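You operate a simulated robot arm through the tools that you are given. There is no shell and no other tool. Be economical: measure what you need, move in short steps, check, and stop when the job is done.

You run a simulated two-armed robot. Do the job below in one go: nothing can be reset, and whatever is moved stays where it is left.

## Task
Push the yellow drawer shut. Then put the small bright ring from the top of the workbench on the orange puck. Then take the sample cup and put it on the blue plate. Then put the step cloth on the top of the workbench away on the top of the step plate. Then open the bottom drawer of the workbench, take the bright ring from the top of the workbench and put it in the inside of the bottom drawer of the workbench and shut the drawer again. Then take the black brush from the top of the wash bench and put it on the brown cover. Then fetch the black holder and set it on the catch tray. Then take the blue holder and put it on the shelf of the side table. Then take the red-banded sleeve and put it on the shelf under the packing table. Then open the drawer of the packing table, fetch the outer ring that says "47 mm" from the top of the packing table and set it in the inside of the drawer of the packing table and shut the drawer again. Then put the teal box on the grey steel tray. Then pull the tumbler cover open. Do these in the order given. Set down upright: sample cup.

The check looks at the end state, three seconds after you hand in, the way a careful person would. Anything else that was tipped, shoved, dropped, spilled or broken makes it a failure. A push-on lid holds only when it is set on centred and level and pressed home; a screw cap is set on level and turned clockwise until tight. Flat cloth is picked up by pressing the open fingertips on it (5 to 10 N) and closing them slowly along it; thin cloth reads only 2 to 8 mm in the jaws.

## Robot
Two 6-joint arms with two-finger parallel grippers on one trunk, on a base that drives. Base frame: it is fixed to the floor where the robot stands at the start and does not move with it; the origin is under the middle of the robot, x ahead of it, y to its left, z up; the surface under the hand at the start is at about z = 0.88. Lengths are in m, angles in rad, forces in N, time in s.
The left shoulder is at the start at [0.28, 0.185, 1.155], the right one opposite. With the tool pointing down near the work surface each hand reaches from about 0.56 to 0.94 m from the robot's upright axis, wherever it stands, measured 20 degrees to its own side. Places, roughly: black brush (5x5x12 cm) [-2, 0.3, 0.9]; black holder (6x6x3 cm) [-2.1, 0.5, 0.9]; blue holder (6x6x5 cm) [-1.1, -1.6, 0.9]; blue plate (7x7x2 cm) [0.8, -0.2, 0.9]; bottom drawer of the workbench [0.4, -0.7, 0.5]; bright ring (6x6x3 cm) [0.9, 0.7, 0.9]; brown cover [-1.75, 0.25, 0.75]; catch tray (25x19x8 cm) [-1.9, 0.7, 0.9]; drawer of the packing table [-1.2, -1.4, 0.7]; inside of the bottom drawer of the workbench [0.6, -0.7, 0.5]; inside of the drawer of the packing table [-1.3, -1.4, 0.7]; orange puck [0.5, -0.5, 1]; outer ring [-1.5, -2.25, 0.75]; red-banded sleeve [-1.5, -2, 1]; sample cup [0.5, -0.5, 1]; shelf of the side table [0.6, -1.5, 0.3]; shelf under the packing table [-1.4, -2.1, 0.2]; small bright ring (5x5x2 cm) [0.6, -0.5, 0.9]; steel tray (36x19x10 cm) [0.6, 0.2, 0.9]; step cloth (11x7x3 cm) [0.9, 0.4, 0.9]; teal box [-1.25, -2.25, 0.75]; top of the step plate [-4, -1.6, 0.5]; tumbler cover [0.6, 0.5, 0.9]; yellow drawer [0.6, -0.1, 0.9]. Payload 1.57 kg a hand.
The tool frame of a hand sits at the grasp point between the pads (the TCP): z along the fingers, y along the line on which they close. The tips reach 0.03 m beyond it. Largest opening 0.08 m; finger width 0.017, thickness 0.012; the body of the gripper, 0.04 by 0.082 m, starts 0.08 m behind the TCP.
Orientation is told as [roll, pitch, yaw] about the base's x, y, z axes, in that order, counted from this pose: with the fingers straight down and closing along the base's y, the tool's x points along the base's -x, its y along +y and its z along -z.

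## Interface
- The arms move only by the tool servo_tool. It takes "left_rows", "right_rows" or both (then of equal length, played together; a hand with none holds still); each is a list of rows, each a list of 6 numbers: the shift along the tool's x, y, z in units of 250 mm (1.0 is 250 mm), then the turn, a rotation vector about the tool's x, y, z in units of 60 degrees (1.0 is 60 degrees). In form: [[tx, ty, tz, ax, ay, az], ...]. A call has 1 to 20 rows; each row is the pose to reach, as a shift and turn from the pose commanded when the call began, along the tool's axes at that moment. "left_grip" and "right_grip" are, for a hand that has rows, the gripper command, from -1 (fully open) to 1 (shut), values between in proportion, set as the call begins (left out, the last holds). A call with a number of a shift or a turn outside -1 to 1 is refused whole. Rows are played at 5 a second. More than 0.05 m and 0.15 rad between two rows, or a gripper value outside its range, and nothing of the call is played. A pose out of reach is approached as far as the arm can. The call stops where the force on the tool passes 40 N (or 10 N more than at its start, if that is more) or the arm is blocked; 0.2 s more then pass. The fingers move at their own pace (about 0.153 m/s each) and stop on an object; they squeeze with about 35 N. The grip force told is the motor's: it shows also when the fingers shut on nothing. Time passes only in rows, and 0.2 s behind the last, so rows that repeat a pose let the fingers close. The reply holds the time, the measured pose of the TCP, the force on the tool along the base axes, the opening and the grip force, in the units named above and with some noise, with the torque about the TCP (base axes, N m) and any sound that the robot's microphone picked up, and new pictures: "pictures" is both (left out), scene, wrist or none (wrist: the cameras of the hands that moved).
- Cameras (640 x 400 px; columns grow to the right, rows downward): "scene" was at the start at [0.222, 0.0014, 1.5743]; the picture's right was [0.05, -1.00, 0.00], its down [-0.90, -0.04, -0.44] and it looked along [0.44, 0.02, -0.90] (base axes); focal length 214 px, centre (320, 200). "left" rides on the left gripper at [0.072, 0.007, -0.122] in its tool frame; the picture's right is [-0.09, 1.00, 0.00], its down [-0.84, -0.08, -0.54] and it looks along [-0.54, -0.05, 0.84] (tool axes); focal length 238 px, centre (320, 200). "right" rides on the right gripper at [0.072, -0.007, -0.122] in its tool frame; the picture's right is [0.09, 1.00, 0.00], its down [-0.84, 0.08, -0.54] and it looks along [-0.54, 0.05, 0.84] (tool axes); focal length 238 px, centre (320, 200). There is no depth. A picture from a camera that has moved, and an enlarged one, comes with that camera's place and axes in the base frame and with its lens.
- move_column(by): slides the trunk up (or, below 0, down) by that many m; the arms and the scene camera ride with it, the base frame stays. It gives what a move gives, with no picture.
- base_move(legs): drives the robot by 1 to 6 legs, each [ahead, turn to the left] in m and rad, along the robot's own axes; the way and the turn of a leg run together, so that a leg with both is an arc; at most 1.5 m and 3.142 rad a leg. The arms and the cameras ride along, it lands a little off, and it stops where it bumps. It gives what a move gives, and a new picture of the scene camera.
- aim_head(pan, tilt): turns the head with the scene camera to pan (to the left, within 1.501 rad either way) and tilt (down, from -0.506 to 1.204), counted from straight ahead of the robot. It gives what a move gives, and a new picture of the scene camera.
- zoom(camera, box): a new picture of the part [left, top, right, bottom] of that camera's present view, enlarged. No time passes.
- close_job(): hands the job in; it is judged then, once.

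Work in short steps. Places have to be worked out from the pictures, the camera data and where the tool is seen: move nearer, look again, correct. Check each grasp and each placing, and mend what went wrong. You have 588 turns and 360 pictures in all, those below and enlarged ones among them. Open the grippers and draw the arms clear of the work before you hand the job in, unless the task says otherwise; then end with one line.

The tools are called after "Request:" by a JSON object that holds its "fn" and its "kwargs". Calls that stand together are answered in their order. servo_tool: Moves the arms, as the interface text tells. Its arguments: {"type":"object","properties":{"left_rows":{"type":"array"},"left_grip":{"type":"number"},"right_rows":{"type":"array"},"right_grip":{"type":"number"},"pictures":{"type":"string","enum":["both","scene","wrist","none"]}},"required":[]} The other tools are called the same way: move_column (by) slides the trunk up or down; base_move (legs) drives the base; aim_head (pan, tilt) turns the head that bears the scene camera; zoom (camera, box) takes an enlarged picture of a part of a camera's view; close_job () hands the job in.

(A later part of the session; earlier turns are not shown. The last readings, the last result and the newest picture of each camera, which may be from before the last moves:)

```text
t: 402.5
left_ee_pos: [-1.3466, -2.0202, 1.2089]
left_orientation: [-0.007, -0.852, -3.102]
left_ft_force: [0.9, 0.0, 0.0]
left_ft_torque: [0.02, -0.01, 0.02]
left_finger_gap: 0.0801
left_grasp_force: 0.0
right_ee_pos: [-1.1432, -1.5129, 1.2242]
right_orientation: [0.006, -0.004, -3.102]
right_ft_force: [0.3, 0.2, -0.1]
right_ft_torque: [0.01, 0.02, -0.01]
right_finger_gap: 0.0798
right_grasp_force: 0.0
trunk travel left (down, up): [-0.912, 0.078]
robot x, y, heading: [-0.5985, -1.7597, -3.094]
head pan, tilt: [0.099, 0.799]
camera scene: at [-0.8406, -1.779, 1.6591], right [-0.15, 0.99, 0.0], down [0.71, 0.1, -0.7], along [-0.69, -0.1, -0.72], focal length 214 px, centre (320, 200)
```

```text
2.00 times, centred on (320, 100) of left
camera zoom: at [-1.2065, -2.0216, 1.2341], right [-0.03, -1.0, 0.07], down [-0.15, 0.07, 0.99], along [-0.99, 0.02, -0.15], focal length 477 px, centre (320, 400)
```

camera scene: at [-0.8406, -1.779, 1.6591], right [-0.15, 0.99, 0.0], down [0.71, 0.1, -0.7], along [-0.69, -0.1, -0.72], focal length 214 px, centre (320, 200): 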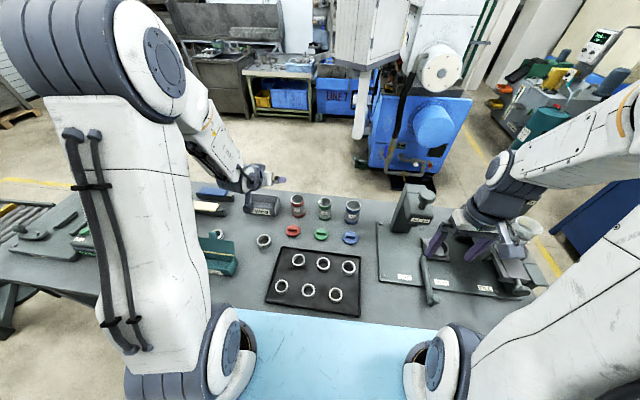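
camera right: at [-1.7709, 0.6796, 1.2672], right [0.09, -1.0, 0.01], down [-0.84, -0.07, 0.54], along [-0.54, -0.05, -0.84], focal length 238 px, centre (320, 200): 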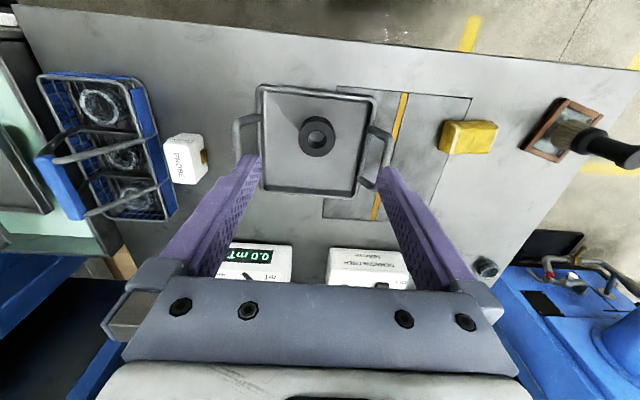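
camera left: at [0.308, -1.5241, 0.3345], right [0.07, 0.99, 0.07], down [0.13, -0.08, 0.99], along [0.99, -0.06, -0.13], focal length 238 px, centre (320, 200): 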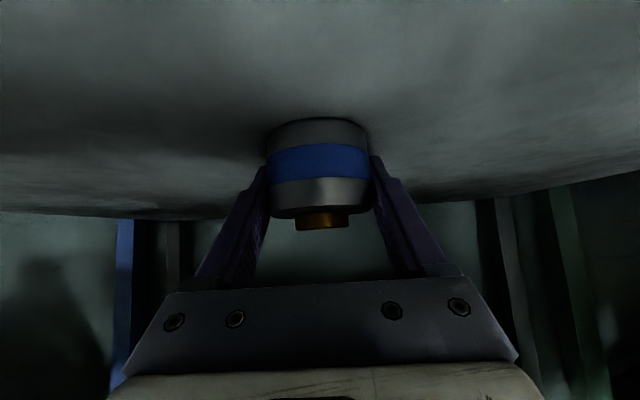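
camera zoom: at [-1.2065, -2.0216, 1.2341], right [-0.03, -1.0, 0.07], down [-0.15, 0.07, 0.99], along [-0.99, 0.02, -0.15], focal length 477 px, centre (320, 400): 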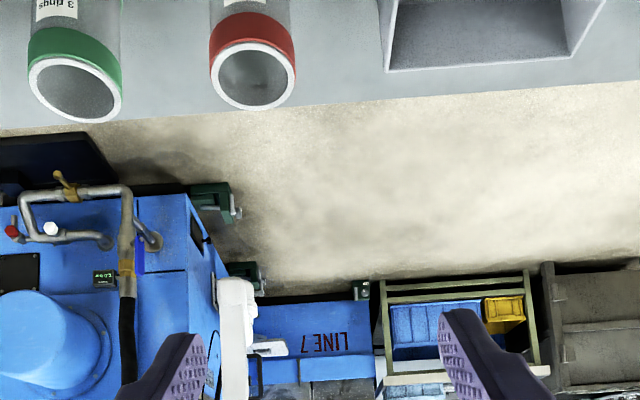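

The red-banded sleeve (open top, about 6 cm wide, 10.5 cm tall) is at about [-1.503, -1.982]. I'll raise the right hand out of the way, and align the left hand above the sleeve.

Request:
{"fn": "servo_tool", "kwargs": {"right_rows": [[0.05, -0.1, -0.15, 0, 0, 0], [0.1, -0.2, -0.3, 0, 0, 0], [0.1, -0.3, -0.45, 0, 0, 0], [0.1, -0.3, -0.55, 0, 0, 0]], "left_rows": [[-0.02, -0.04, 0.02, 0, 0, 0], [-0.05, -0.08, 0.06, 0, 0, 0], [-0.09, -0.12, 0.1, 0, 0, 0], [-0.13, -0.152, 0.15, 0, 0, 0]], "pictures": "none"}}

Request:
{"fn": "base_move", "kwargs": {"legs": [[0.1, 0]]}}

```text
t: 403.5
left_ee_pos: [-1.3902, -2.01, 1.2077]
left_orientation: [-0.017, -0.847, -3.1]
left_ft_force: [-0.7, 0.4, 1.0]
left_ft_torque: [-0.01, 0.0, 0.01]
left_finger_gap: 0.0801
left_grasp_force: 0.0
left hand out of reach, approached as far as the arm can: row 1, 2, 3, 4
right_ee_pos: [-1.1203, -1.437, 1.3636]
right_orientation: [0.008, -0.003, -3.104]
right_ft_force: [-0.6, 1.0, -0.1]
right_ft_torque: [-0.02, 0.02, 0.0]
right_finger_gap: 0.0798
right_grasp_force: 0.1
trunk travel left (down, up): [-0.912, 0.078]
robot x, y, heading: [-0.6006, -1.7616, -3.095]
head pan, tilt: [0.099, 0.799]
```

```text
t: 404.6
left_ee_pos: [-1.4915, -2.0146, 1.2066]
left_orientation: [-0.015, -0.851, -3.104]
left_ft_force: [0.3, 0.1, 1.2]
left_ft_torque: [0.02, -0.04, 0.01]
left_finger_gap: 0.0803
left_grasp_force: 0.0
right_ee_pos: [-1.2202, -1.4405, 1.3627]
right_orientation: [0.007, -0.003, -3.106]
right_ft_force: [0.3, -0.3, -0.3]
right_ft_torque: [0.0, 0.02, -0.01]
right_finger_gap: 0.0799
right_grasp_force: 0.2
trunk travel left (down, up): [-0.912, 0.078]
robot x, y, heading: [-0.703, -1.7604, -3.095]
head pan, tilt: [0.099, 0.799]
camera scene: at [-0.9402, -1.7833, 1.6591], right [-0.14, 0.99, 0.0], down [0.71, 0.1, -0.7], along [-0.69, -0.1, -0.72], focal length 214 px, centre (320, 200)
```

scene: 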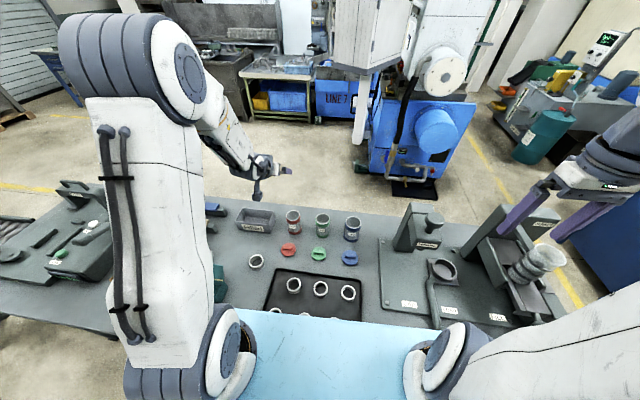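

The left arm can't swing further inward, so I'll turn the base slightly right to line up.

Request:
{"fn": "base_move", "kwargs": {"legs": [[0, -0.042]]}}

Request:
{"fn": "zoom", "kwargs": {"camera": "left", "box": [160, 0, 480, 200]}}

```text
t: 405.4
left_ee_pos: [-1.5023, -1.9797, 1.2073]
left_orientation: [-0.018, -0.849, 3.138]
left_ft_force: [0.3, -0.1, 0.8]
left_ft_torque: [0.02, -0.02, 0.02]
left_finger_gap: 0.0799
left_grasp_force: 0.1
right_ee_pos: [-1.2048, -1.4176, 1.3631]
right_orientation: [0.006, -0.004, 3.136]
right_ft_force: [0.0, -0.6, -0.1]
right_ft_torque: [0.0, 0.01, -0.02]
right_finger_gap: 0.08
right_grasp_force: 0.0
trunk travel left (down, up): [-0.912, 0.078]
robot x, y, heading: [-0.7006, -1.7622, -3.137]
head pan, tilt: [0.099, 0.799]
camera scene: at [-0.9411, -1.7731, 1.6591], right [-0.1, 0.99, 0.0], down [0.71, 0.07, -0.7], along [-0.69, -0.07, -0.72], focal length 214 px, centre (320, 200)
```

scene: 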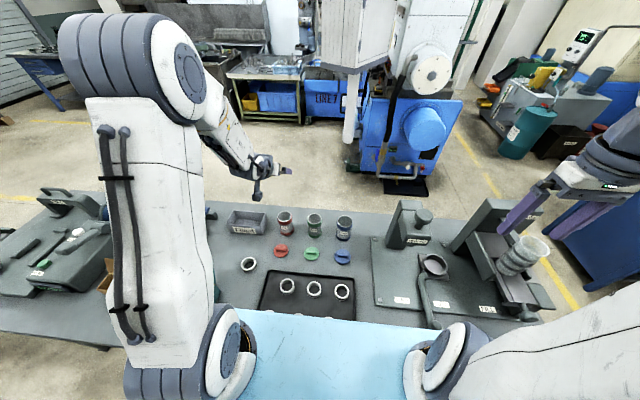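

```text
2.00 times, centred on (320, 100) of left
camera zoom: at [-1.3626, -1.9896, 1.2333], right [-0.08, -1.0, 0.06], down [-0.14, 0.07, 0.99], along [-0.99, 0.07, -0.15], focal length 477 px, centre (320, 400)
```

zoom: 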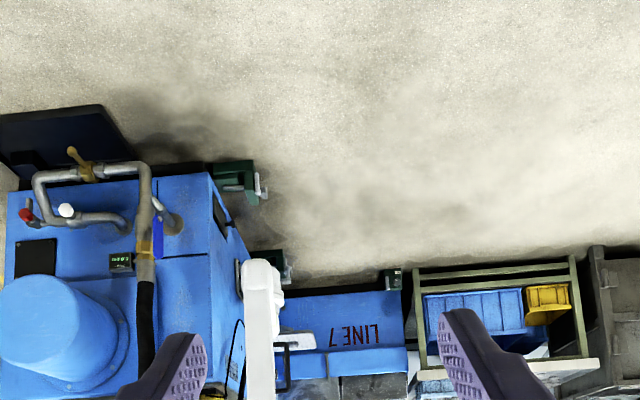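

The hand is aligned above the sleeve. Lowering to just above its rim, then checking.

Request:
{"fn": "move_column", "kwargs": {"by": -0.2}}

Request:
{"fn": "zoom", "kwargs": {"camera": "left", "box": [160, 0, 480, 200]}}

```text
t: 407.6
left_ee_pos: [-1.5022, -1.9805, 1.0069]
left_orientation: [-0.016, -0.85, 3.139]
left_ft_force: [0.1, -0.1, -0.5]
left_ft_torque: [0.02, 0.02, 0.01]
left_finger_gap: 0.0801
left_grasp_force: 0.1
right_ee_pos: [-1.2065, -1.4191, 1.1633]
right_orientation: [0.008, -0.002, 3.136]
right_ft_force: [-0.7, 1.1, -0.4]
right_ft_torque: [0.01, 0.03, 0.04]
right_finger_gap: 0.0799
right_grasp_force: 0.0
trunk travel left (down, up): [-0.712, 0.278]
robot x, y, heading: [-0.702, -1.7602, -3.139]
head pan, tilt: [0.099, 0.799]
```

```text
2.00 times, centred on (320, 100) of left
camera zoom: at [-1.3625, -1.9895, 1.0334], right [-0.08, -1.0, 0.06], down [-0.14, 0.07, 0.99], along [-0.99, 0.07, -0.15], focal length 477 px, centre (320, 400)
```

zoom: 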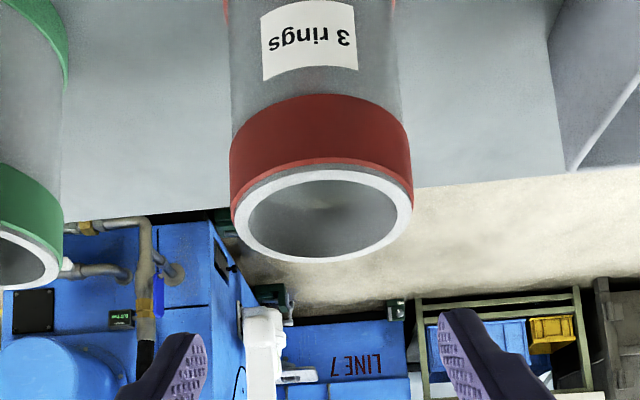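

Centred. Lowering 10 cm and gripping the sleeve.

Request:
{"fn": "move_column", "kwargs": {"by": -0.1}}

Request:
{"fn": "servo_tool", "kwargs": {"left_rows": [[0, 0, 0, 0, 0, 0], [0, 0, 0, 0, 0, 0], [0, 0, 0, 0, 0, 0]], "left_grip": 1, "pictures": "wrist"}}

```text
t: 408.9
left_ee_pos: [-1.5023, -1.98, 0.9068]
left_orientation: [-0.016, -0.849, 3.138]
left_ft_force: [-0.8, 0.5, 0.9]
left_ft_torque: [-0.02, -0.01, 0.04]
left_finger_gap: 0.08
left_grasp_force: 0.1
right_ee_pos: [-1.2055, -1.4195, 1.0629]
right_orientation: [0.007, -0.003, 3.137]
right_ft_force: [0.0, 0.1, -0.2]
right_ft_torque: [-0.01, 0.0, 0.01]
right_finger_gap: 0.0799
right_grasp_force: 0.1
trunk travel left (down, up): [-0.612, 0.378]
robot x, y, heading: [-0.6979, -1.7604, -3.137]
head pan, tilt: [0.099, 0.799]
```

```text
t: 409.7
left_ee_pos: [-1.5011, -1.9798, 0.9081]
left_orientation: [-0.016, -0.85, 3.138]
left_ft_force: [0.1, -1.3, 1.4]
left_ft_torque: [-0.11, 0.02, 0.0]
left_finger_gap: 0.059
left_grasp_force: 35.5
right_ee_pos: [-1.2046, -1.4189, 1.0636]
right_orientation: [0.008, -0.004, 3.137]
right_ft_force: [-0.1, 0.7, 0.0]
right_ft_torque: [0.01, 0.01, -0.01]
right_finger_gap: 0.0801
right_grasp_force: 0.0
trunk travel left (down, up): [-0.612, 0.378]
robot x, y, heading: [-0.6975, -1.7623, -3.143]
head pan, tilt: [0.099, 0.799]
camera left: at [-1.3626, -1.9896, 0.9335], right [-0.08, -1.0, 0.06], down [-0.14, 0.07, 0.99], along [-0.99, 0.07, -0.15], focal length 238 px, centre (320, 200)
```

left: 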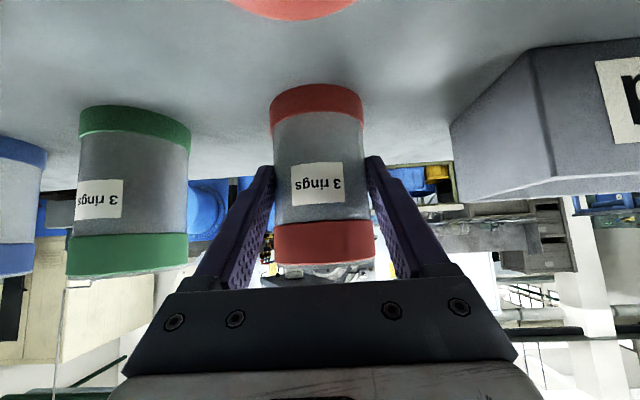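

The sleeve is gripped (59 mm). I'll lift it, back away from the table and look at the shelf below.

Request:
{"fn": "move_column", "kwargs": {"by": 0.28}}

Request:
{"fn": "base_move", "kwargs": {"legs": [[-0.56, 0]]}}

Request:
{"fn": "aim_head", "kwargs": {"pan": 0.25, "tilt": 0.75}}

Request:
{"fn": "zoom", "kwargs": {"camera": "scene", "box": [160, 150, 480, 350]}}

```text
t: 412.5
left_ee_pos: [-1.5027, -1.9808, 1.1868]
left_orientation: [-0.016, -0.849, 3.138]
left_ft_force: [0.2, -0.5, -1.2]
left_ft_torque: [0.0, 0.0, 0.02]
left_finger_gap: 0.059
left_grasp_force: 34.6
right_ee_pos: [-1.206, -1.4184, 1.3424]
right_orientation: [0.006, -0.003, 3.137]
right_ft_force: [0.1, -0.8, -0.1]
right_ft_torque: [-0.03, 0.0, 0.02]
right_finger_gap: 0.08
right_grasp_force: 0.0
trunk travel left (down, up): [-0.892, 0.098]
robot x, y, heading: [-0.6982, -1.7657, -3.137]
head pan, tilt: [0.099, 0.799]
```

```text
t: 415.7
left_ee_pos: [-0.9458, -1.982, 1.186]
left_orientation: [-0.016, -0.85, -3.142]
left_ft_force: [-0.3, -0.8, -0.4]
left_ft_torque: [-0.03, 0.01, -0.02]
left_finger_gap: 0.0586
left_grasp_force: 34.7
right_ee_pos: [-0.6529, -1.4186, 1.3437]
right_orientation: [0.008, -0.003, 3.14]
right_ft_force: [-0.4, -0.1, -0.3]
right_ft_torque: [0.02, -0.01, 0.01]
right_finger_gap: 0.0799
right_grasp_force: 0.1
trunk travel left (down, up): [-0.892, 0.098]
robot x, y, heading: [-0.1476, -1.7574, -3.133]
head pan, tilt: [0.099, 0.799]
camera scene: at [-0.3865, -1.7716, 1.6391], right [-0.11, 0.99, 0.0], down [0.71, 0.08, -0.7], along [-0.69, -0.07, -0.72], focal length 214 px, centre (320, 200)
```

scene: 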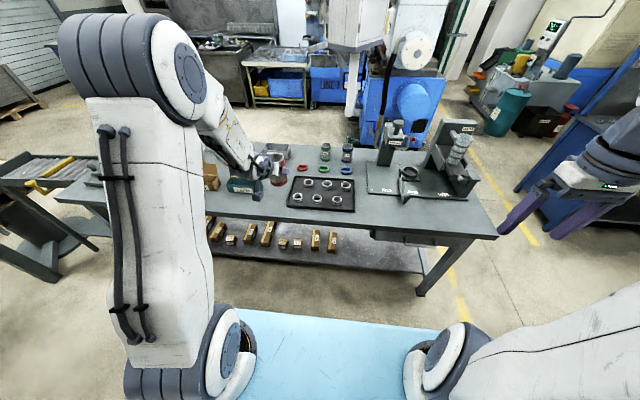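

```text
t: 416.4
left_ee_pos: [-0.946, -1.9812, 1.1875]
left_orientation: [-0.017, -0.85, -3.141]
left_ft_force: [-0.2, 0.3, -0.6]
left_ft_torque: [0.02, -0.04, 0.02]
left_finger_gap: 0.0586
left_grasp_force: 35.3
right_ee_pos: [-0.6524, -1.4176, 1.3426]
right_orientation: [0.008, -0.002, 3.139]
right_ft_force: [0.8, 0.3, 0.6]
right_ft_torque: [0.03, 0.01, 0.01]
right_finger_gap: 0.0799
right_grasp_force: 0.1
trunk travel left (down, up): [-0.892, 0.098]
robot x, y, heading: [-0.1456, -1.7613, -3.135]
head pan, tilt: [0.25, 0.75]
camera scene: at [-0.3864, -1.784, 1.6431], right [-0.25, 0.97, 0.0], down [0.66, 0.17, -0.73], along [-0.71, -0.18, -0.68], focal length 214 px, centre (320, 200)
```

scene: 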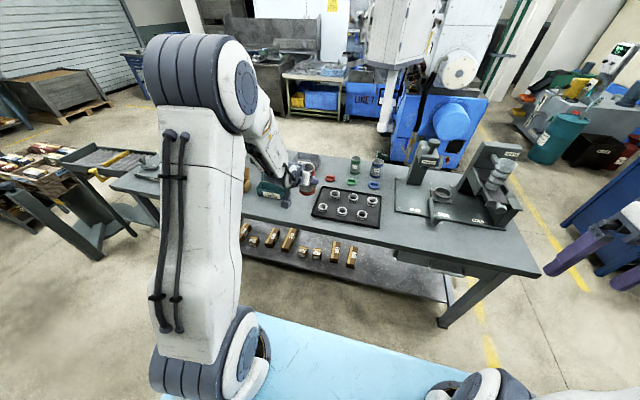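

```text
2.00 times, centred on (320, 250) of scene
camera zoom: at [-0.3864, -1.784, 1.6431], right [-0.25, 0.97, 0.0], down [0.66, 0.17, -0.73], along [-0.71, -0.18, -0.68], focal length 429 px, centre (320, 100)
```

zoom: 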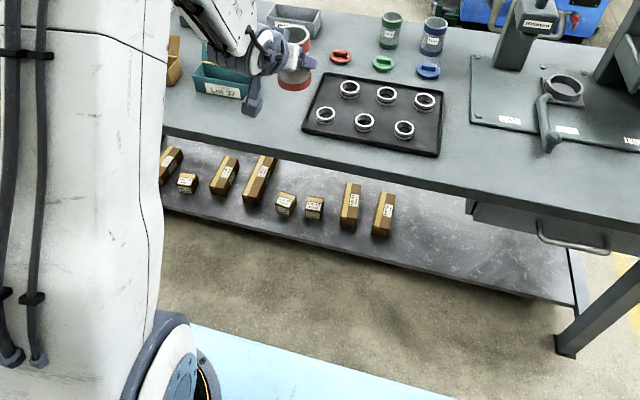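

The boxes occupy the shelf from y≈-2.3 to -1.74; it's free beyond that. I'll shift sideways so the sleeve goes to y≈-1.66, between the boxes and the drawer.

Request:
{"fn": "base_move", "kwargs": {"legs": [[0, -1.57], [0.31, 0], [0, 1.57]]}}

```text
t: 426.1
left_ee_pos: [-0.9527, -1.6455, 1.1879]
left_orientation: [-0.017, -0.849, 3.115]
left_ft_force: [-0.1, -0.1, -0.2]
left_ft_torque: [0.01, 0.01, 0.01]
left_finger_gap: 0.0585
left_grasp_force: 35.3
right_ee_pos: [-0.6453, -1.0883, 1.3433]
right_orientation: [0.008, -0.003, 3.115]
right_ft_force: [0.1, 0.7, 0.7]
right_ft_torque: [-0.01, 0.01, 0.0]
right_finger_gap: 0.0802
right_grasp_force: 0.2
trunk travel left (down, up): [-0.892, 0.098]
robot x, y, heading: [-0.1481, -1.4434, 3.121]
head pan, tilt: [0.25, 0.75]
camera scene: at [-0.388, -1.4614, 1.6431], right [-0.23, 0.97, 0.0], down [0.66, 0.16, -0.73], along [-0.71, -0.17, -0.68], focal length 214 px, centre (320, 200)
```

scene: 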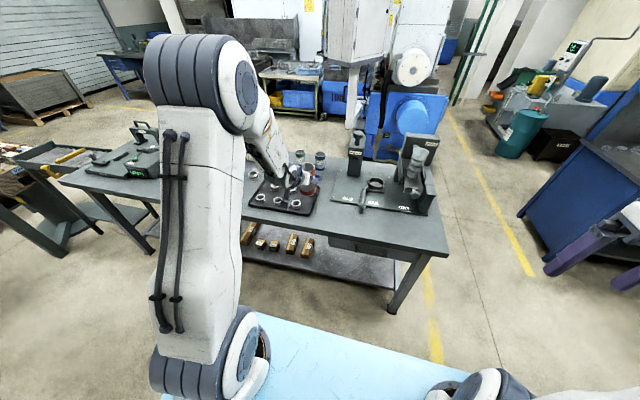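

Request:
{"fn": "base_move", "kwargs": {"legs": [[-0.06, 0.022]]}}

Request:
{"fn": "move_column", "kwargs": {"by": -0.4}}

Request:
{"fn": "move_column", "kwargs": {"by": -0.4}}

Request:
{"fn": "aim_head", "kwargs": {"pan": 0.2, "tilt": 0.5}}

```text
t: 427.1
left_ee_pos: [-0.8859, -1.6622, 1.1883]
left_orientation: [-0.016, -0.85, 3.138]
left_ft_force: [-0.3, -0.8, -1.0]
left_ft_torque: [0.0, -0.01, 0.03]
left_finger_gap: 0.0587
left_grasp_force: 35.1
right_ee_pos: [-0.5892, -1.0986, 1.3428]
right_orientation: [0.007, -0.003, 3.138]
right_ft_force: [-0.5, 0.5, -0.5]
right_ft_torque: [0.01, -0.02, -0.01]
right_finger_gap: 0.0802
right_grasp_force: 0.1
trunk travel left (down, up): [-0.892, 0.098]
robot x, y, heading: [-0.0859, -1.4447, -3.137]
head pan, tilt: [0.25, 0.75]
camera scene: at [-0.3255, -1.4669, 1.6431], right [-0.25, 0.97, 0.0], down [0.66, 0.17, -0.73], along [-0.71, -0.18, -0.68], focal length 214 px, centre (320, 200)
```

scene: 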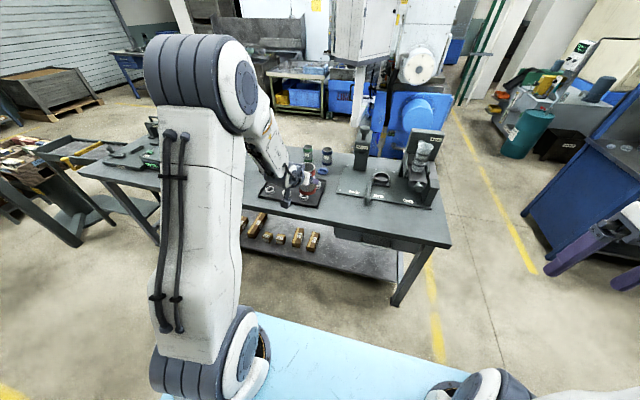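

```text
t: 431.0
left_ee_pos: [-0.8855, -1.6621, 0.7883]
left_orientation: [-0.015, -0.849, 3.138]
left_ft_force: [0.5, -0.9, -0.3]
left_ft_torque: [0.01, 0.0, 0.02]
left_finger_gap: 0.0587
left_grasp_force: 35.1
right_ee_pos: [-0.5897, -1.1001, 0.9435]
right_orientation: [0.007, -0.003, 3.137]
right_ft_force: [0.0, 0.0, 1.2]
right_ft_torque: [-0.01, 0.0, -0.03]
right_finger_gap: 0.08
right_grasp_force: 0.1
trunk travel left (down, up): [-0.492, 0.498]
robot x, y, heading: [-0.0826, -1.4443, -3.133]
head pan, tilt: [0.25, 0.75]
```

```text
t: 434.8
left_ee_pos: [-0.8864, -1.6622, 0.3867]
left_orientation: [-0.015, -0.85, 3.138]
left_ft_force: [0.3, -0.4, -0.6]
left_ft_torque: [0.02, 0.01, -0.01]
left_finger_gap: 0.0586
left_grasp_force: 34.9
right_ee_pos: [-0.5896, -1.0997, 0.5431]
right_orientation: [0.007, -0.005, 3.136]
right_ft_force: [1.0, 0.0, 0.4]
right_ft_torque: [0.03, -0.02, 0.02]
right_finger_gap: 0.08
right_grasp_force: 0.2
trunk travel left (down, up): [-0.092, 0.898]
robot x, y, heading: [-0.0864, -1.4433, -3.141]
head pan, tilt: [0.25, 0.75]
```

```text
t: 435.6
left_ee_pos: [-0.8852, -1.6626, 0.3866]
left_orientation: [-0.015, -0.851, 3.139]
left_ft_force: [0.3, 0.1, -0.8]
left_ft_torque: [-0.04, -0.03, 0.05]
left_finger_gap: 0.0585
left_grasp_force: 34.7
right_ee_pos: [-0.5893, -1.0997, 0.5429]
right_orientation: [0.007, -0.003, 3.135]
right_ft_force: [-0.4, -0.4, 0.0]
right_ft_torque: [-0.01, -0.02, 0.02]
right_finger_gap: 0.0801
right_grasp_force: 0.1
trunk travel left (down, up): [-0.092, 0.898]
robot x, y, heading: [-0.0805, -1.4395, -3.137]
head pan, tilt: [0.201, 0.499]
camera scene: at [-0.3341, -1.4646, 0.865], right [-0.2, 0.98, 0.0], down [0.47, 0.1, -0.88], along [-0.86, -0.18, -0.48], focal length 214 px, centre (320, 200)
```

scene: 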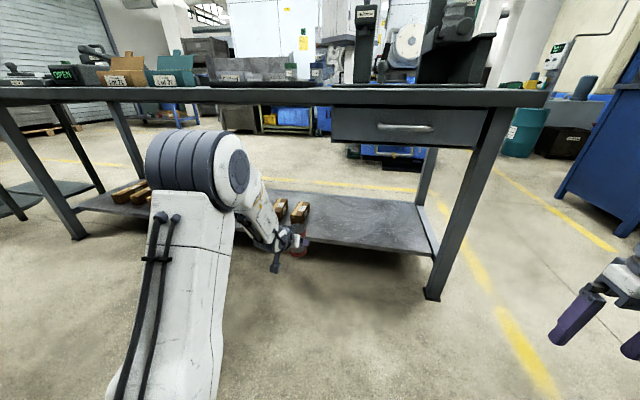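

The shelf is at z≈0.15, its front edge at x≈-1.19. I'll lower fully and see how far the arm itself can reach down.

Request:
{"fn": "move_column", "kwargs": {"by": -0.09}}

Request:
{"fn": "servo_tool", "kwargs": {"left_rows": [[0.06, 0, 0.053, 0, 0, 0], [0.12, 0, 0.106, 0, 0, 0]], "pictures": "none"}}

```text
t: 436.8
left_ee_pos: [-0.8842, -1.6623, 0.2976]
left_orientation: [-0.015, -0.85, 3.139]
left_ft_force: [0.0, 1.0, -0.1]
left_ft_torque: [-0.02, -0.01, 0.0]
left_finger_gap: 0.0586
left_grasp_force: 35.7
right_ee_pos: [-0.5892, -1.1, 0.4531]
right_orientation: [0.007, -0.005, 3.137]
right_ft_force: [-0.1, 0.0, 0.1]
right_ft_torque: [0.0, -0.02, 0.01]
right_finger_gap: 0.0802
right_grasp_force: 0.0
trunk travel left (down, up): [-0.002, 0.988]
robot x, y, heading: [-0.086, -1.4457, -3.139]
head pan, tilt: [0.201, 0.499]
```

```text
t: 437.4
left_ee_pos: [-0.8847, -1.669, 0.2563]
left_orientation: [-0.028, -0.848, 3.138]
left_ft_force: [0.1, 0.7, -0.6]
left_ft_torque: [0.02, 0.01, 0.0]
left_finger_gap: 0.0589
left_grasp_force: 34.9
left hand out of reach, approached as far as the arm can: row 2
right_ee_pos: [-0.5901, -1.0997, 0.4527]
right_orientation: [0.006, -0.003, 3.138]
right_ft_force: [-0.3, -0.6, 0.8]
right_ft_torque: [0.0, 0.0, 0.03]
right_finger_gap: 0.0799
right_grasp_force: 0.1
trunk travel left (down, up): [-0.002, 0.988]
robot x, y, heading: [-0.0842, -1.4461, -3.138]
head pan, tilt: [0.201, 0.499]
```

Request:
{"fn": "servo_tool", "kwargs": {"left_rows": [[0.05, 0.06, 0.044, 0, 0, 0], [0.1, 0.12, 0.088, 0.02, 0, 0]], "pictures": "none"}}

```text
t: 438.0
left_ee_pos: [-0.8865, -1.6988, 0.2225]
left_orientation: [-0.038, -0.85, 3.139]
left_ft_force: [-0.1, 0.0, -1.0]
left_ft_torque: [0.0, -0.02, -0.01]
left_finger_gap: 0.0587
left_grasp_force: 34.7
right_ee_pos: [-0.5893, -1.1007, 0.4531]
right_orientation: [0.006, -0.004, 3.137]
right_ft_force: [0.5, 0.1, -0.7]
right_ft_torque: [0.02, -0.03, 0.01]
right_finger_gap: 0.0801
right_grasp_force: 0.1
trunk travel left (down, up): [-0.002, 0.988]
robot x, y, heading: [-0.0846, -1.4452, -3.137]
head pan, tilt: [0.201, 0.499]
```

The arm reaches low enough. I'll fix the roll, raise the trunk 4 cm for clearance, trim the heading, and drive in.

Request:
{"fn": "servo_tool", "kwargs": {"left_rows": [[0, 0, 0, -0.036, 0, 0]], "pictures": "none"}}

Request:
{"fn": "move_column", "kwargs": {"by": 0.045}}

Request:
{"fn": "base_move", "kwargs": {"legs": [[0, -0.045], [0.25, 0]]}}

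Request:
{"fn": "servo_tool", "kwargs": {"left_rows": [[0, 0, 0, 0, 0, 0]], "pictures": "wrist"}}

```text
t: 438.4
left_ee_pos: [-0.8856, -1.7014, 0.2227]
left_orientation: [-0.007, -0.849, -3.14]
left_ft_force: [-0.4, 0.1, -0.9]
left_ft_torque: [0.02, 0.02, 0.01]
left_finger_gap: 0.0591
left_grasp_force: 35.5
right_ee_pos: [-0.5897, -1.1, 0.4539]
right_orientation: [0.008, -0.004, 3.136]
right_ft_force: [0.0, -0.1, 0.6]
right_ft_torque: [0.0, 0.0, -0.01]
right_finger_gap: 0.0799
right_grasp_force: 0.1
trunk travel left (down, up): [-0.002, 0.988]
robot x, y, heading: [-0.0854, -1.4409, -3.136]
head pan, tilt: [0.201, 0.499]
```

```text
t: 439.3
left_ee_pos: [-0.8864, -1.6998, 0.268]
left_orientation: [-0.009, -0.848, -3.139]
left_ft_force: [0.3, -0.4, -0.8]
left_ft_torque: [-0.02, -0.01, -0.02]
left_finger_gap: 0.0589
left_grasp_force: 34.8
right_ee_pos: [-0.5893, -1.1, 0.4976]
right_orientation: [0.006, -0.003, 3.136]
right_ft_force: [-0.8, -0.3, 0.5]
right_ft_torque: [0.0, 0.04, 0.01]
right_finger_gap: 0.08
right_grasp_force: 0.0
trunk travel left (down, up): [-0.047, 0.943]
robot x, y, heading: [-0.084, -1.4431, -3.141]
head pan, tilt: [0.201, 0.499]
```

```text
t: 441.5
left_ee_pos: [-1.151, -1.6494, 0.2679]
left_orientation: [-0.008, -0.848, 3.095]
left_ft_force: [-1.1, -0.3, -0.3]
left_ft_torque: [0.0, -0.01, -0.01]
left_finger_gap: 0.0587
left_grasp_force: 35.3
right_ee_pos: [-0.8254, -1.0641, 0.4989]
right_orientation: [0.007, -0.005, 3.087]
right_ft_force: [-0.4, 0.3, -0.3]
right_ft_torque: [0.0, -0.02, -0.01]
right_finger_gap: 0.0798
right_grasp_force: 0.0
trunk travel left (down, up): [-0.047, 0.943]
robot x, y, heading: [-0.3355, -1.4341, 3.093]
head pan, tilt: [0.201, 0.499]
camera scene: at [-0.5876, -1.4413, 0.82], right [-0.15, 0.99, 0.0], down [0.47, 0.07, -0.88], along [-0.87, -0.14, -0.48], focal length 214 px, centre (320, 200)
```

scene: 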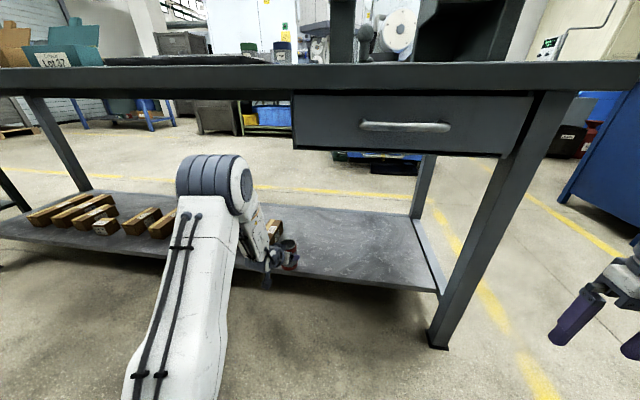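

```text
t: 441.9
left_ee_pos: [-1.1506, -1.6495, 0.2679]
left_orientation: [-0.009, -0.847, 3.095]
left_ft_force: [0.4, 0.1, -1.4]
left_ft_torque: [0.01, -0.04, 0.01]
left_finger_gap: 0.0586
left_grasp_force: 34.6
right_ee_pos: [-0.8244, -1.0649, 0.4979]
right_orientation: [0.007, -0.003, 3.088]
right_ft_force: [0.3, -0.8, -1.0]
right_ft_torque: [0.01, -0.01, -0.01]
right_finger_gap: 0.0803
right_grasp_force: 0.1
trunk travel left (down, up): [-0.047, 0.943]
robot x, y, heading: [-0.3386, -1.4371, 3.098]
head pan, tilt: [0.201, 0.499]
camera left: at [-1.0118, -1.6635, 0.2942], right [-0.11, -0.99, 0.06], down [-0.14, 0.08, 0.99], along [-0.98, 0.1, -0.15], focal length 238 px, centre (320, 200)
```

left: 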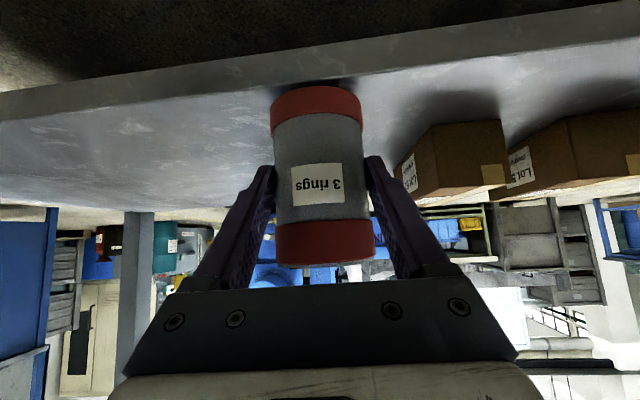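

Clear of the boxes. I'll drive 10 cm further in.

Request:
{"fn": "base_move", "kwargs": {"legs": [[0.1, 0]]}}

Request:
{"fn": "move_column", "kwargs": {"by": -0.035}}

Request:
{"fn": "servo_tool", "kwargs": {"left_rows": [[0, 0, 0, 0, 0, 0]], "pictures": "wrist"}}

```text
t: 443.1
left_ee_pos: [-1.2511, -1.6435, 0.2685]
left_orientation: [-0.008, -0.847, 3.094]
left_ft_force: [0.4, 0.0, -1.0]
left_ft_torque: [0.0, -0.03, 0.02]
left_finger_gap: 0.0583
left_grasp_force: 34.8
right_ee_pos: [-0.9255, -1.0597, 0.4978]
right_orientation: [0.008, -0.003, 3.085]
right_ft_force: [0.4, -0.3, -0.1]
right_ft_torque: [0.03, 0.02, -0.02]
right_finger_gap: 0.08
right_grasp_force: 0.2
trunk travel left (down, up): [-0.047, 0.943]
robot x, y, heading: [-0.4371, -1.424, 3.096]
head pan, tilt: [0.201, 0.499]
camera scene: at [-0.6885, -1.4362, 0.82], right [-0.15, 0.99, 0.0], down [0.47, 0.07, -0.88], along [-0.87, -0.13, -0.48], focal length 214 px, centre (320, 200)
```

scene: 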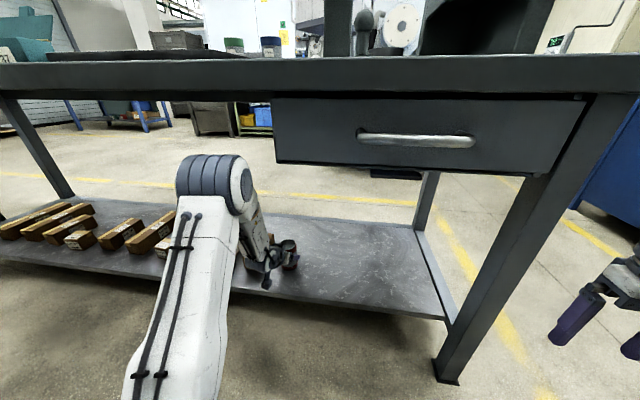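

```text
t: 443.9
left_ee_pos: [-1.253, -1.6434, 0.2372]
left_orientation: [-0.008, -0.858, 3.09]
left_ft_force: [-4.3, -1.4, 23.0]
left_ft_torque: [-0.49, 0.82, -0.07]
left_finger_gap: 0.0588
left_grasp_force: 34.7
right_ee_pos: [-0.9237, -1.0588, 0.4637]
right_orientation: [0.008, -0.002, 3.087]
right_ft_force: [0.1, 0.5, -0.2]
right_ft_torque: [0.0, 0.02, 0.0]
right_finger_gap: 0.0798
right_grasp_force: 0.0
trunk travel left (down, up): [-0.012, 0.978]
robot x, y, heading: [-0.4365, -1.4301, 3.093]
head pan, tilt: [0.201, 0.499]
```

```text
t: 444.3
left_ee_pos: [-1.2529, -1.6435, 0.2354]
left_orientation: [-0.007, -0.857, 3.091]
left_ft_force: [-3.7, -2.1, 22.4]
left_ft_torque: [-0.4, 0.78, -0.02]
left_finger_gap: 0.0588
left_grasp_force: 34.7
right_ee_pos: [-0.9248, -1.0583, 0.4639]
right_orientation: [0.007, -0.003, 3.085]
right_ft_force: [-0.1, 0.1, 0.5]
right_ft_torque: [-0.01, 0.0, -0.01]
right_finger_gap: 0.08
right_grasp_force: 0.2
trunk travel left (down, up): [-0.012, 0.978]
robot x, y, heading: [-0.4406, -1.4331, 3.095]
head pan, tilt: [0.201, 0.499]
camera left: at [-1.1145, -1.6579, 0.2608], right [-0.12, -0.99, 0.06], down [-0.13, 0.08, 0.99], along [-0.98, 0.11, -0.14], focal length 238 px, centre (320, 200)
```

left: 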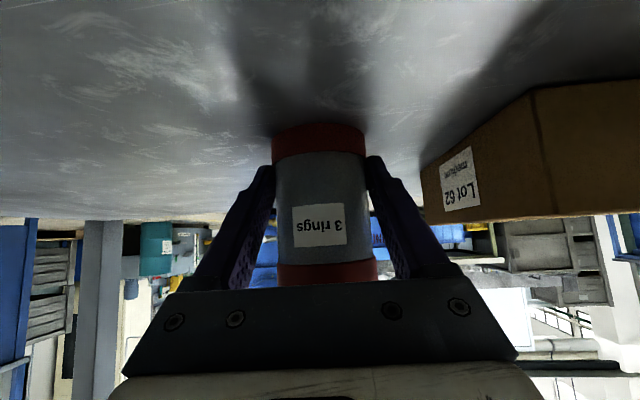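

Contact on the shelf. I'll ease slightly, release, and back out.

Request:
{"fn": "move_column", "kwargs": {"by": 0.003}}

Request:
{"fn": "servo_tool", "kwargs": {"left_rows": [[0, 0, 0, 0, 0, 0], [0, 0, 0, 0, 0, 0]], "left_grip": -0.8, "pictures": "none"}}

Request:
{"fn": "base_move", "kwargs": {"legs": [[-0.3, 0]]}}

Request:
{"fn": "zoom", "kwargs": {"camera": "left", "box": [160, 0, 480, 200]}}

```text
t: 444.8
left_ee_pos: [-1.251, -1.6426, 0.2351]
left_orientation: [-0.009, -0.847, 3.092]
left_ft_force: [-2.1, 0.2, 11.2]
left_ft_torque: [-0.11, 0.58, -0.03]
left_finger_gap: 0.0588
left_grasp_force: 35.3
right_ee_pos: [-0.9259, -1.057, 0.4661]
right_orientation: [0.006, -0.003, 3.085]
right_ft_force: [0.7, -0.4, 0.4]
right_ft_torque: [0.03, -0.01, 0.01]
right_finger_gap: 0.0798
right_grasp_force: 0.0
trunk travel left (down, up): [-0.015, 0.975]
robot x, y, heading: [-0.4383, -1.4259, 3.095]
head pan, tilt: [0.201, 0.499]
```

```text
t: 445.4
left_ee_pos: [-1.2507, -1.6428, 0.2341]
left_orientation: [-0.009, -0.844, 3.094]
left_ft_force: [0.4, 0.9, 2.7]
left_ft_torque: [-0.02, 0.04, 0.02]
left_finger_gap: 0.0709
left_grasp_force: 0.1
right_ee_pos: [-0.9258, -1.0595, 0.4669]
right_orientation: [0.007, -0.002, 3.085]
right_ft_force: [-0.4, -0.6, -0.4]
right_ft_torque: [0.03, -0.01, 0.03]
right_finger_gap: 0.0801
right_grasp_force: 0.1
trunk travel left (down, up): [-0.015, 0.975]
robot x, y, heading: [-0.4359, -1.4288, 3.094]
head pan, tilt: [0.201, 0.499]
```

```text
t: 447.4
left_ee_pos: [-0.953, -1.6588, 0.2357]
left_orientation: [-0.007, -0.847, 3.093]
left_ft_force: [-0.2, 0.8, -0.2]
left_ft_torque: [0.02, -0.02, 0.0]
left_finger_gap: 0.0723
left_grasp_force: 0.1
right_ee_pos: [-0.6275, -1.0733, 0.4665]
right_orientation: [0.006, -0.005, 3.086]
right_ft_force: [0.7, 0.2, -0.4]
right_ft_torque: [-0.02, -0.02, 0.0]
right_finger_gap: 0.08
right_grasp_force: 0.0
trunk travel left (down, up): [-0.015, 0.975]
robot x, y, heading: [-0.1421, -1.4428, 3.094]
head pan, tilt: [0.201, 0.499]
camera scene: at [-0.3912, -1.4505, 0.7881], right [-0.15, 0.99, 0.0], down [0.47, 0.07, -0.88], along [-0.87, -0.14, -0.48], focal length 214 px, centre (320, 200)
```

scene: 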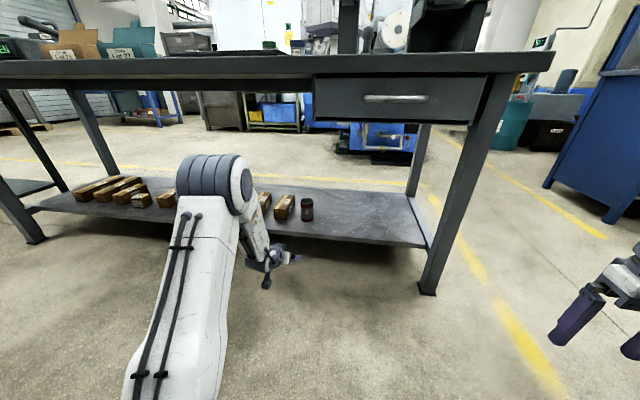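

```text
2.00 times, centred on (320, 100) of left
camera zoom: at [-0.8154, -1.6729, 0.2623], right [-0.11, -0.99, 0.06], down [-0.14, 0.08, 0.99], along [-0.98, 0.1, -0.15], focal length 477 px, centre (320, 400)
```

zoom: 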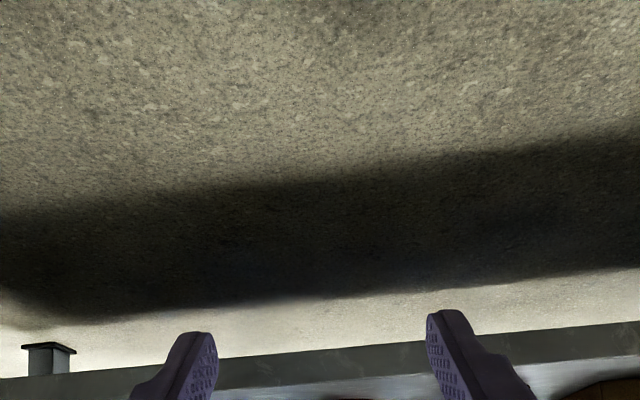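

The sleeve stands upright on the shelf. Next is the packing table's drawer. I'll raise the trunk, level the left hand, and turn the right hand to point forward with vertical closing.

Request:
{"fn": "move_column", "kwargs": {"by": 0.4}}

Request:
{"fn": "move_column", "kwargs": {"by": 0.4}}

Request:
{"fn": "servo_tool", "kwargs": {"left_rows": [[0, 0, 0, 0, 0.135, 0], [0, 0, 0, 0, 0.27, 0], [0, 0, 0, 0, 0.405, 0], [0, 0, 0, 0, 0.54, 0], [0, 0, 0, 0, 0.675, 0], [0, 0, 0, 0, 0.81, 0]], "right_rows": [[-0.15, 0, 0, 0, 0, 0], [-0.3, 0, 0, 0, 0, 0], [-0.45, 0, 0, 0, 0, 0], [-0.6, 0, 0, 0, 0, 0], [-0.7, 0, 0, 0, 0, 0], [-0.8, 0, 0, 0, 0, 0]], "pictures": "none"}}

```text
t: 451.2
left_ee_pos: [-0.9531, -1.6582, 0.6368]
left_orientation: [-0.009, -0.848, 3.095]
left_ft_force: [0.3, 0.0, -0.3]
left_ft_torque: [0.05, 0.01, -0.01]
left_finger_gap: 0.0719
left_grasp_force: 0.2
right_ee_pos: [-0.6288, -1.0736, 0.8678]
right_orientation: [0.007, -0.003, 3.088]
right_ft_force: [-0.3, 1.3, -0.1]
right_ft_torque: [0.0, 0.01, -0.01]
right_finger_gap: 0.0799
right_grasp_force: 0.2
trunk travel left (down, up): [-0.415, 0.575]
robot x, y, heading: [-0.1422, -1.4435, 3.095]
head pan, tilt: [0.201, 0.499]
```

```text
t: 455.1
left_ee_pos: [-0.954, -1.6594, 1.0359]
left_orientation: [-0.008, -0.849, 3.095]
left_ft_force: [-0.3, 0.8, -1.2]
left_ft_torque: [-0.01, 0.02, 0.01]
left_finger_gap: 0.0721
left_grasp_force: 0.0
right_ee_pos: [-0.6285, -1.0724, 1.2664]
right_orientation: [0.007, -0.004, 3.086]
right_ft_force: [-0.2, 0.1, 0.6]
right_ft_torque: [-0.01, -0.01, 0.0]
right_finger_gap: 0.08
right_grasp_force: 0.1
trunk travel left (down, up): [-0.815, 0.175]
robot x, y, heading: [-0.1408, -1.4418, 3.096]
head pan, tilt: [0.201, 0.499]
```

```text
t: 456.5
left_ee_pos: [-0.9525, -1.6587, 1.0349]
left_orientation: [-0.004, 0.001, 3.088]
left_ft_force: [0.3, 0.1, 0.6]
left_ft_torque: [0.0, 0.03, 0.0]
left_finger_gap: 0.0722
left_grasp_force: 0.0
left hand out of reach, approached as far as the arm can: row 3, 4
right_ee_pos: [-0.8306, -1.0622, 1.2669]
right_orientation: [0.005, -0.001, 3.087]
right_ft_force: [0.1, 0.1, 0.0]
right_ft_torque: [-0.02, -0.01, 0.0]
right_finger_gap: 0.0801
right_grasp_force: 0.1
trunk travel left (down, up): [-0.815, 0.175]
robot x, y, heading: [-0.1409, -1.4455, 3.101]
head pan, tilt: [0.201, 0.499]
```

Request:
{"fn": "servo_tool", "kwargs": {"right_rows": [[0, 0.05, 0, -0.082, -0.082, 0.082], [0, 0.1, 0, -0.164, -0.164, 0.164], [0, 0.15, 0, -0.246, -0.246, 0.246], [0, 0.2, 0, -0.328, -0.328, 0.328], [0, 0.2, 0, -0.41, -0.41, 0.41], [0, 0.2, 0, -0.492, -0.492, 0.492], [0, 0.2, 0, -0.574, -0.574, 0.574]], "left_rows": [[0.1, 0, -0.08, 0, 0, 0], [0.2, 0, -0.16, 0, 0, 0], [0.3, 0, -0.24, 0, 0, 0], [0.4, 0, -0.32, 0, 0, 0], [0.5, 0, -0.4, 0, 0, 0], [0.6, 0, -0.48, 0, 0, 0], [0.75, 0, -0.56, 0, 0, 0]], "pictures": "none"}}

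Request:
{"fn": "servo_tool", "kwargs": {"right_rows": [[0, 0, 0, -0.082, -0.082, 0.082], [0, 0, 0, -0.164, -0.164, 0.164], [0, 0, 0, -0.246, -0.246, 0.246], [0, 0, 0, -0.328, -0.328, 0.328], [0, 0, 0, -0.41, -0.41, 0.41], [0, 0, 0, -0.492, -0.492, 0.492], [0, 0, 0, -0.574, -0.574, 0.574]], "pictures": "none"}}

```text
t: 458.1
left_ee_pos: [-0.767, -1.6679, 1.1758]
left_orientation: [-0.004, 0.001, 3.086]
left_ft_force: [-0.4, -0.3, -0.3]
left_ft_torque: [0.02, -0.02, -0.03]
left_finger_gap: 0.0721
left_grasp_force: 0.0
right_ee_pos: [-0.8312, -1.1138, 1.2672]
right_orientation: [0.788, -0.339, 2.304]
right_ft_force: [-0.6, 0.7, -0.6]
right_ft_torque: [0.0, 0.0, 0.03]
right_finger_gap: 0.08
right_grasp_force: 0.0
trunk travel left (down, up): [-0.815, 0.175]
robot x, y, heading: [-0.1434, -1.4439, 3.101]
head pan, tilt: [0.201, 0.499]
```

```text
t: 459.7
left_ee_pos: [-0.7666, -1.6692, 1.1749]
left_orientation: [-0.004, 0.0, 3.087]
left_ft_force: [0.4, -0.5, -0.7]
left_ft_torque: [-0.03, -0.01, -0.03]
left_finger_gap: 0.0721
left_grasp_force: 0.0
right_ee_pos: [-0.8425, -1.1051, 1.2705]
right_orientation: [1.568, 0.0, 1.521]
right_ft_force: [-0.7, -0.1, -0.9]
right_ft_torque: [0.0, -0.02, -0.01]
right_finger_gap: 0.0798
right_grasp_force: 0.0
right hand out of reach, approached as far as the arm can: row 7
trunk travel left (down, up): [-0.815, 0.175]
robot x, y, heading: [-0.1408, -1.4405, 3.095]
head pan, tilt: [0.201, 0.499]
```

Now I'll shift the base about 0.3 m towards -y so the right hand lines up with the drawer's handle.

Request:
{"fn": "base_move", "kwargs": {"legs": [[0, 1.6], [0.3, 0], [0, -1.57]]}}

Request:
{"fn": "move_column", "kwargs": {"by": -0.4}}

Request:
{"fn": "aim_head", "kwargs": {"pan": -0.3, "tilt": 0.5}}

Request:
{"fn": "zoom", "kwargs": {"camera": "right", "box": [0, 0, 640, 400]}}

```text
t: 469.3
left_ee_pos: [-0.7645, -1.9988, 1.1752]
left_orientation: [-0.005, 0.0, 3.133]
left_ft_force: [-0.2, -0.1, 0.4]
left_ft_torque: [-0.01, 0.0, -0.01]
left_finger_gap: 0.072
left_grasp_force: 0.0
right_ee_pos: [-0.8676, -1.4377, 1.2708]
right_orientation: [1.568, 0.001, 1.568]
right_ft_force: [0.3, -0.2, -0.2]
right_ft_torque: [0.02, -0.01, 0.0]
right_finger_gap: 0.08
right_grasp_force: 0.0
trunk travel left (down, up): [-0.815, 0.175]
robot x, y, heading: [-0.1567, -1.7453, 3.145]
head pan, tilt: [0.201, 0.499]
camera scene: at [-0.4002, -1.7635, 1.5881], right [-0.2, 0.98, 0.0], down [0.47, 0.1, -0.88], along [-0.86, -0.17, -0.48], focal length 214 px, centre (320, 200)
```

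scene: 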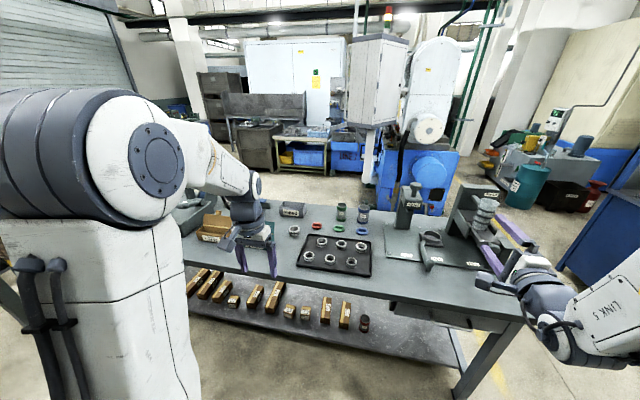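

```text
t: 473.2
left_ee_pos: [-0.7646, -1.9993, 0.7759]
left_orientation: [-0.003, 0.002, 3.133]
left_ft_force: [-0.6, -0.4, 0.0]
left_ft_torque: [0.02, -0.03, 0.03]
left_finger_gap: 0.0719
left_grasp_force: 0.1
right_ee_pos: [-0.8667, -1.4387, 0.8701]
right_orientation: [1.568, 0.0, 1.568]
right_ft_force: [-0.2, 0.3, -0.1]
right_ft_torque: [-0.01, 0.0, 0.01]
right_finger_gap: 0.0797
right_grasp_force: 0.0
trunk travel left (down, up): [-0.415, 0.575]
robot x, y, heading: [-0.1545, -1.7433, 3.14]
head pan, tilt: [0.201, 0.499]
```

```text
t: 474.1
left_ee_pos: [-0.7656, -1.9993, 0.7746]
left_orientation: [-0.003, -0.001, 3.134]
left_ft_force: [-0.2, 0.6, 0.1]
left_ft_torque: [-0.01, -0.01, -0.03]
left_finger_gap: 0.0721
left_grasp_force: 0.0
right_ee_pos: [-0.8673, -1.439, 0.8701]
right_orientation: [1.567, -0.002, 1.57]
right_ft_force: [-1.1, -0.8, -0.2]
right_ft_torque: [0.0, 0.03, 0.02]
right_finger_gap: 0.0798
right_grasp_force: 0.1
trunk travel left (down, up): [-0.415, 0.575]
robot x, y, heading: [-0.15, -1.743, 3.142]
head pan, tilt: [-0.3, 0.499]
camera scene: at [-0.3979, -1.7184, 1.1881], right [0.3, 0.96, 0.0], down [0.46, -0.14, -0.88], along [-0.84, 0.26, -0.48], focal length 214 px, centre (320, 200)
```

scene: 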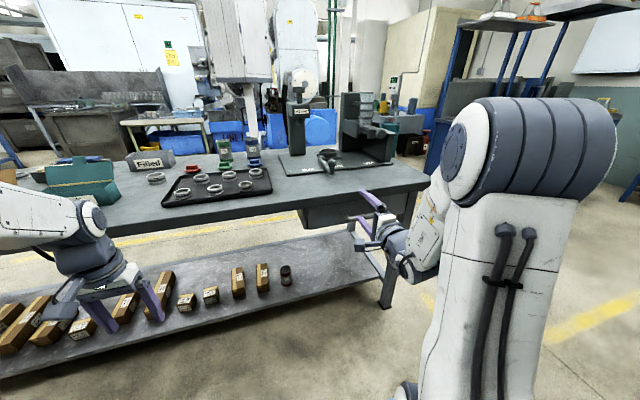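

```text
1.00 times, centred on (320, 200) of right (not enlarged: the box is as wide or as high as the picture)
camera zoom: at [-0.7459, -1.5112, 0.8631], right [0.0, -0.09, 1.0], down [0.54, 0.84, 0.08], along [-0.84, 0.54, 0.05], focal length 238 px, centre (320, 200)
```

zoom: 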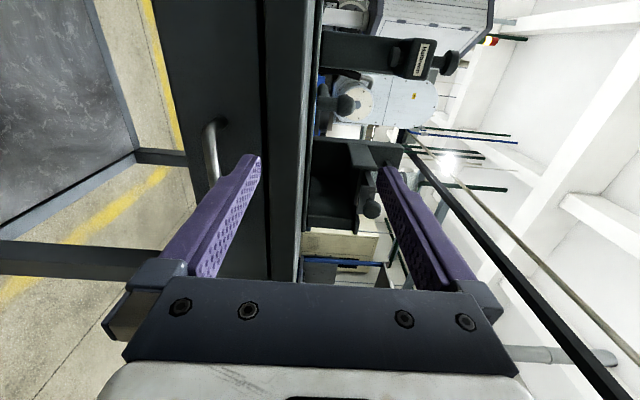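

The handle bar is at about [-0.99, -1.363, 0.757]. I'll lower to its height and shift right.

Request:
{"fn": "move_column", "kwargs": {"by": -0.113}}

Request:
{"fn": "servo_tool", "kwargs": {"right_rows": [[-0.1, 0, 0, 0, 0, 0], [-0.2, 0, 0, 0, 0, 0], [-0.3, 0, 0.05, 0, 0, 0], [-0.3, 0, 0.15, 0, 0, 0]], "pictures": "wrist"}}

```text
t: 475.5
left_ee_pos: [-0.7653, -2.0, 0.6624]
left_orientation: [-0.007, 0.0, 3.133]
left_ft_force: [-0.8, 0.5, 0.0]
left_ft_torque: [-0.03, -0.01, 0.02]
left_finger_gap: 0.0719
left_grasp_force: 0.1
right_ee_pos: [-0.8667, -1.4386, 0.7568]
right_orientation: [1.567, 0.0, 1.568]
right_ft_force: [0.3, 0.3, 0.2]
right_ft_torque: [-0.03, -0.01, -0.02]
right_finger_gap: 0.0802
right_grasp_force: 0.1
trunk travel left (down, up): [-0.302, 0.688]
robot x, y, heading: [-0.1533, -1.7452, 3.142]
head pan, tilt: [-0.3, 0.499]
```

```text
t: 476.5
left_ee_pos: [-0.7653, -1.9991, 0.6618]
left_orientation: [-0.004, 0.002, 3.132]
left_ft_force: [-0.2, -0.2, 0.0]
left_ft_torque: [0.01, -0.03, 0.03]
left_finger_gap: 0.072
left_grasp_force: 0.0
right_ee_pos: [-0.9045, -1.3627, 0.759]
right_orientation: [1.566, -0.002, 1.569]
right_ft_force: [-0.4, 0.2, 0.7]
right_ft_torque: [-0.01, -0.05, -0.04]
right_finger_gap: 0.08
right_grasp_force: 0.1
trunk travel left (down, up): [-0.302, 0.688]
robot x, y, heading: [-0.1489, -1.7426, 3.147]
head pan, tilt: [-0.3, 0.499]
camera right: at [-0.783, -1.436, 0.7513], right [0.0, -0.09, 1.0], down [0.54, 0.84, 0.08], along [-0.84, 0.54, 0.05], focal length 238 px, centre (320, 200)
```

right: 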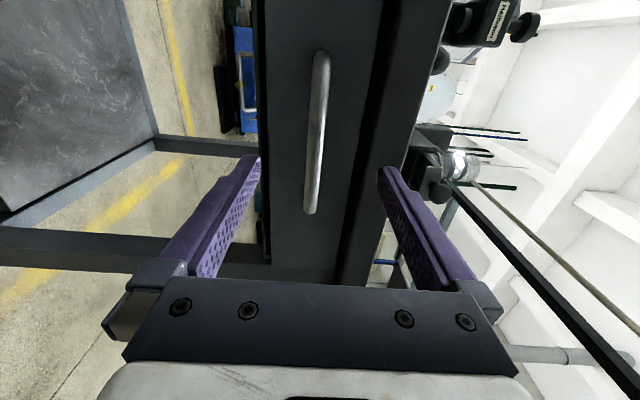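

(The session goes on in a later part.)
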